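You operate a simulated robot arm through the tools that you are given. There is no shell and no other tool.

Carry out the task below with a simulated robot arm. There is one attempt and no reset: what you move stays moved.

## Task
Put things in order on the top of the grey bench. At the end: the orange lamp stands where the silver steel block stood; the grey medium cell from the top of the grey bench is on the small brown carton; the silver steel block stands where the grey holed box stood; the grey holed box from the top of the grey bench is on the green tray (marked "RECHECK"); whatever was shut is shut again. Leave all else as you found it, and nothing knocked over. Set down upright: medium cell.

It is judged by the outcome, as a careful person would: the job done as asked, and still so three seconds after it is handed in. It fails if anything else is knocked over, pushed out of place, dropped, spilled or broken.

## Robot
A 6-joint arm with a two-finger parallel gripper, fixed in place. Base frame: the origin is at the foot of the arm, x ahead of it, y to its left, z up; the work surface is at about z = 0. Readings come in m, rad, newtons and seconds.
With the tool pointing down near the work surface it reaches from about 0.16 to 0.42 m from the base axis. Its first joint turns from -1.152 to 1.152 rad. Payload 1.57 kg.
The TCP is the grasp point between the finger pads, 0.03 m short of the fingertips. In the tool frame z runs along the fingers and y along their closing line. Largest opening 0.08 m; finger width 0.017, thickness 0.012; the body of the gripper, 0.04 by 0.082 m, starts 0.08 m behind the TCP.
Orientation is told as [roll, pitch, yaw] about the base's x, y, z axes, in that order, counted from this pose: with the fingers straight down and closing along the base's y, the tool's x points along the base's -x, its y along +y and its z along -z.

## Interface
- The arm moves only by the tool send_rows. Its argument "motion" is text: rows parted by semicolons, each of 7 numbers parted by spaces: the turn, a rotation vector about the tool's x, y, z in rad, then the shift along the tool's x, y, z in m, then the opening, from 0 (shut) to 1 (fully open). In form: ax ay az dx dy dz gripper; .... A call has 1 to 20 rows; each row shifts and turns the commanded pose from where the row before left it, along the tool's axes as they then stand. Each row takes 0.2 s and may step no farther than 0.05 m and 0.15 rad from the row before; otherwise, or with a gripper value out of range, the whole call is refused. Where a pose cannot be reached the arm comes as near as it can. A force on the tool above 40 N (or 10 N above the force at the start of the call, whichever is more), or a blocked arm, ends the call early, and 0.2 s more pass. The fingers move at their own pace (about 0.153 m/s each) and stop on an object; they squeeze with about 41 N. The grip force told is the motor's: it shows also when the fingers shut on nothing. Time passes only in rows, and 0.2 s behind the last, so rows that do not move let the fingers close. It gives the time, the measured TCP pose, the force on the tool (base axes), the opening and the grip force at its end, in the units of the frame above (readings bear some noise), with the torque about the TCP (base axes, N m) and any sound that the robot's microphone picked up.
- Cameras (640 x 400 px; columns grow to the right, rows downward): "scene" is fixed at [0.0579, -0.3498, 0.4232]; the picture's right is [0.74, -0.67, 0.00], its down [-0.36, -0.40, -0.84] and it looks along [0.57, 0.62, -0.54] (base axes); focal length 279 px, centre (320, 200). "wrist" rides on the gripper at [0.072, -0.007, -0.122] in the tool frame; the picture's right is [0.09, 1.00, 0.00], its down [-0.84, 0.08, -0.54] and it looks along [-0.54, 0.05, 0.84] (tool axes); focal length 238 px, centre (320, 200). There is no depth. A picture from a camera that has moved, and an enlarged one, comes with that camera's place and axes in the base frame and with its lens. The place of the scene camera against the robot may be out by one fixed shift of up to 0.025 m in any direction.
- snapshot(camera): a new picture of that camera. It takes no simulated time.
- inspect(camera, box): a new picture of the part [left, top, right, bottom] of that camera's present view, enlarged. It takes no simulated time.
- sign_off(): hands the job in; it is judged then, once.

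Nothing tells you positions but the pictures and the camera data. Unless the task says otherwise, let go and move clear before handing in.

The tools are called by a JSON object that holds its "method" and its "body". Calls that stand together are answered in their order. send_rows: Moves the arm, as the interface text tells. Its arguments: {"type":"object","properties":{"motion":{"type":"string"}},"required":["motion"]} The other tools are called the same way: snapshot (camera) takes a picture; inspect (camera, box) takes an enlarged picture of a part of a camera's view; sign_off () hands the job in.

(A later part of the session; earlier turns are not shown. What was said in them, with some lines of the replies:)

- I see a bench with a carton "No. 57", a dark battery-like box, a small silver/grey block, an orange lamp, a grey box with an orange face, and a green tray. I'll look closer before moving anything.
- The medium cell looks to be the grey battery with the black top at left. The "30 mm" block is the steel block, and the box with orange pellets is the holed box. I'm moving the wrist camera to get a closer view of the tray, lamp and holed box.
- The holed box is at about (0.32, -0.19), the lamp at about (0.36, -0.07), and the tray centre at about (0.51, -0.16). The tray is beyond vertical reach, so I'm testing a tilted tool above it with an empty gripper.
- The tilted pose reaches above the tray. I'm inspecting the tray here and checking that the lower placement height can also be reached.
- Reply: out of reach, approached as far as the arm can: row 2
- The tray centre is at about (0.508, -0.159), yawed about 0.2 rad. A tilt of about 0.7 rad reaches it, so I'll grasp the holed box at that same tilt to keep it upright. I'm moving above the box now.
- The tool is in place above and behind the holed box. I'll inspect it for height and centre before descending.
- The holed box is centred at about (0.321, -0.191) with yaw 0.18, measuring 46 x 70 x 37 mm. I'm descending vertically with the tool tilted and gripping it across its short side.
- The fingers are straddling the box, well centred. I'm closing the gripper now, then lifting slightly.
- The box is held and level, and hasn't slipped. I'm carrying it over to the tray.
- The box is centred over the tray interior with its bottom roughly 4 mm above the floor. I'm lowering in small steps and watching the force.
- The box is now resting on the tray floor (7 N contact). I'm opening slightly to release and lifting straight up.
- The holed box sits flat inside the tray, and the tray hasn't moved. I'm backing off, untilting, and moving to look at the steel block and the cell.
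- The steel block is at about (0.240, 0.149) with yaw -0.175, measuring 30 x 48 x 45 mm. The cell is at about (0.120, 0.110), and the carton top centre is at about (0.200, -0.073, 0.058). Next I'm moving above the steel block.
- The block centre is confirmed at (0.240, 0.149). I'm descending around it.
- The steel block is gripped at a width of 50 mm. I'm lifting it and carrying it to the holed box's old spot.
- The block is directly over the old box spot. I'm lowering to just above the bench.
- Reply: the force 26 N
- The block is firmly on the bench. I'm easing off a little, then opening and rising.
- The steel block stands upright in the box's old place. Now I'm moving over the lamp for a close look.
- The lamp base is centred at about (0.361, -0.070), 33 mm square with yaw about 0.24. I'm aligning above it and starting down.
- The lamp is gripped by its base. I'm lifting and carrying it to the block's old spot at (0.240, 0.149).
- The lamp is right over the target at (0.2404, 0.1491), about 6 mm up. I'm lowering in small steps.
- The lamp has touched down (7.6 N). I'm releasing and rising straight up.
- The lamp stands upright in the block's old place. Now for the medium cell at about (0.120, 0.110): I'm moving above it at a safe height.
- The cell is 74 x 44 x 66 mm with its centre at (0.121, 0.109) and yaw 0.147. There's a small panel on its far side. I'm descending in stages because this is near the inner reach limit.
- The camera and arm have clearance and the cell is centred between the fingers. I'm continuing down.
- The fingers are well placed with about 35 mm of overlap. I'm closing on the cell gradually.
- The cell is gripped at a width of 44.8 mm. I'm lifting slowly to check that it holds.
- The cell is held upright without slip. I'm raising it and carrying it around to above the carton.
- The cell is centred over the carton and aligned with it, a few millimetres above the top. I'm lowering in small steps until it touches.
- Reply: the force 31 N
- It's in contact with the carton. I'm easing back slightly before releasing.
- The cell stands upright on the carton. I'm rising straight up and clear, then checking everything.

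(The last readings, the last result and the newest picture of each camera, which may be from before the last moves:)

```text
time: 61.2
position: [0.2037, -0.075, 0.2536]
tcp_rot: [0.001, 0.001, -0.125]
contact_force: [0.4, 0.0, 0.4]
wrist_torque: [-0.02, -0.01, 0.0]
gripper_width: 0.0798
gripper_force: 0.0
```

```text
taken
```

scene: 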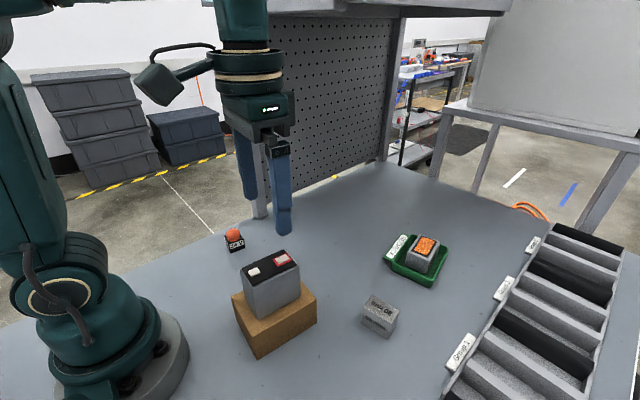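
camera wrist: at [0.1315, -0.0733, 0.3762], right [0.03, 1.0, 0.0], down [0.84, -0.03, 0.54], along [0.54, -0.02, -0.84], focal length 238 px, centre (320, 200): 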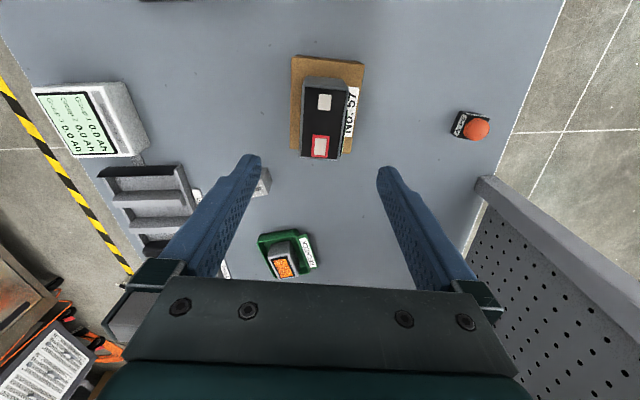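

{"method": "inspect", "body": {"camera": "scene", "box": [200, 210, 350, 370]}}

{"method": "inspect", "body": {"camera": "scene", "box": [340, 210, 470, 350]}}

{"method": "inspect", "body": {"camera": "wrist", "box": [230, 30, 520, 290]}}

```text
2.50 times, centred on (275, 290) of scene
camera zoom: at [0.0579, -0.3498, 0.4232], right [0.74, -0.67, 0.0], down [-0.36, -0.4, -0.84], along [0.57, 0.62, -0.54], focal length 697 px, centre (432, -25)
```

zoom: 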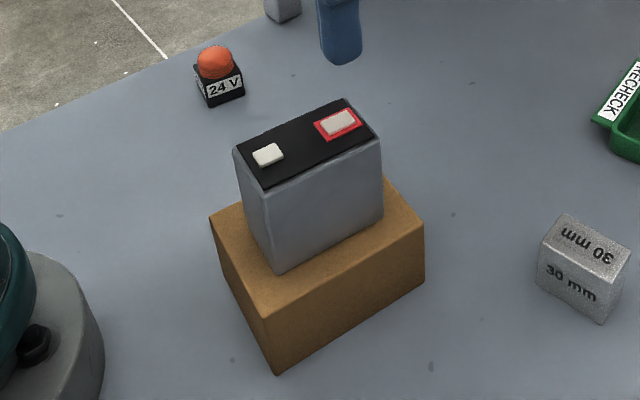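

```text
2.86 times, centred on (405, 280) of scene
camera zoom: at [0.0579, -0.3498, 0.4232], right [0.74, -0.67, 0.0], down [-0.36, -0.4, -0.84], along [0.57, 0.62, -0.54], focal length 796 px, centre (77, -29)
```

zoom: 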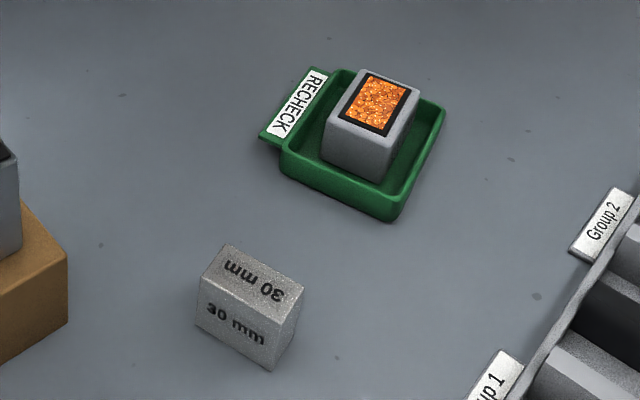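

```text
1.54 times, centred on (375, 160) of wrist
camera zoom: at [0.1315, -0.0733, 0.3762], right [0.03, 1.0, 0.0], down [0.84, -0.03, 0.54], along [0.54, -0.02, -0.84], focal length 367 px, centre (235, 262)
```

zoom: 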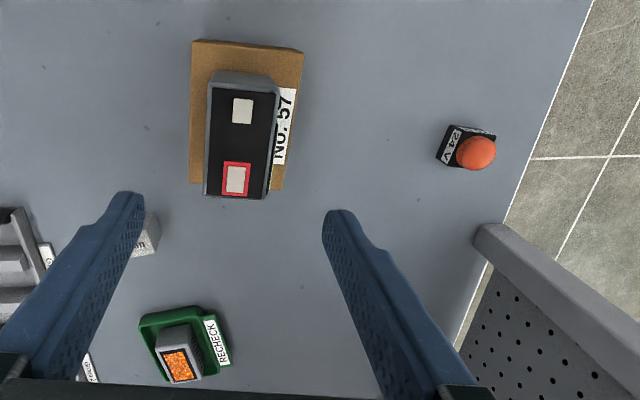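

All four items are where they should be and upright. The holed box is in the RECHECK tray, the steel block is in the box's old spot, the lamp is in the block's old spot, and the cell is on the carton. The carton and tray haven't moved, nothing needed shutting, and the gripper is open and clear, so I'm handing in.

{"method": "sign_off", "body": {}}

```text
The job is handed in.
```

The bench is in order and I've handed the job in; no verdict has come back yet. In the last pictures everything stood upright, and the carton and tray had not visibly moved.

- **Orange lamp:** it stands where the silver steel block stood, within about 2 mm.
- **Grey medium cell:** it stands upright near the centre of the small brown carton. I took the grey battery with the black top to be the medium cell; it was the only cell-like item I saw on the bench.
- **Silver steel block:** it stands where the grey holed box stood, within about 2 mm. I turned it to line up with how the box had sat.
- **Grey holed box:** it sits flat inside the green "RECHECK" tray.

I saw nothing with a lid or door, so there was nothing to shut again. The gripper is open and clear above the carton.
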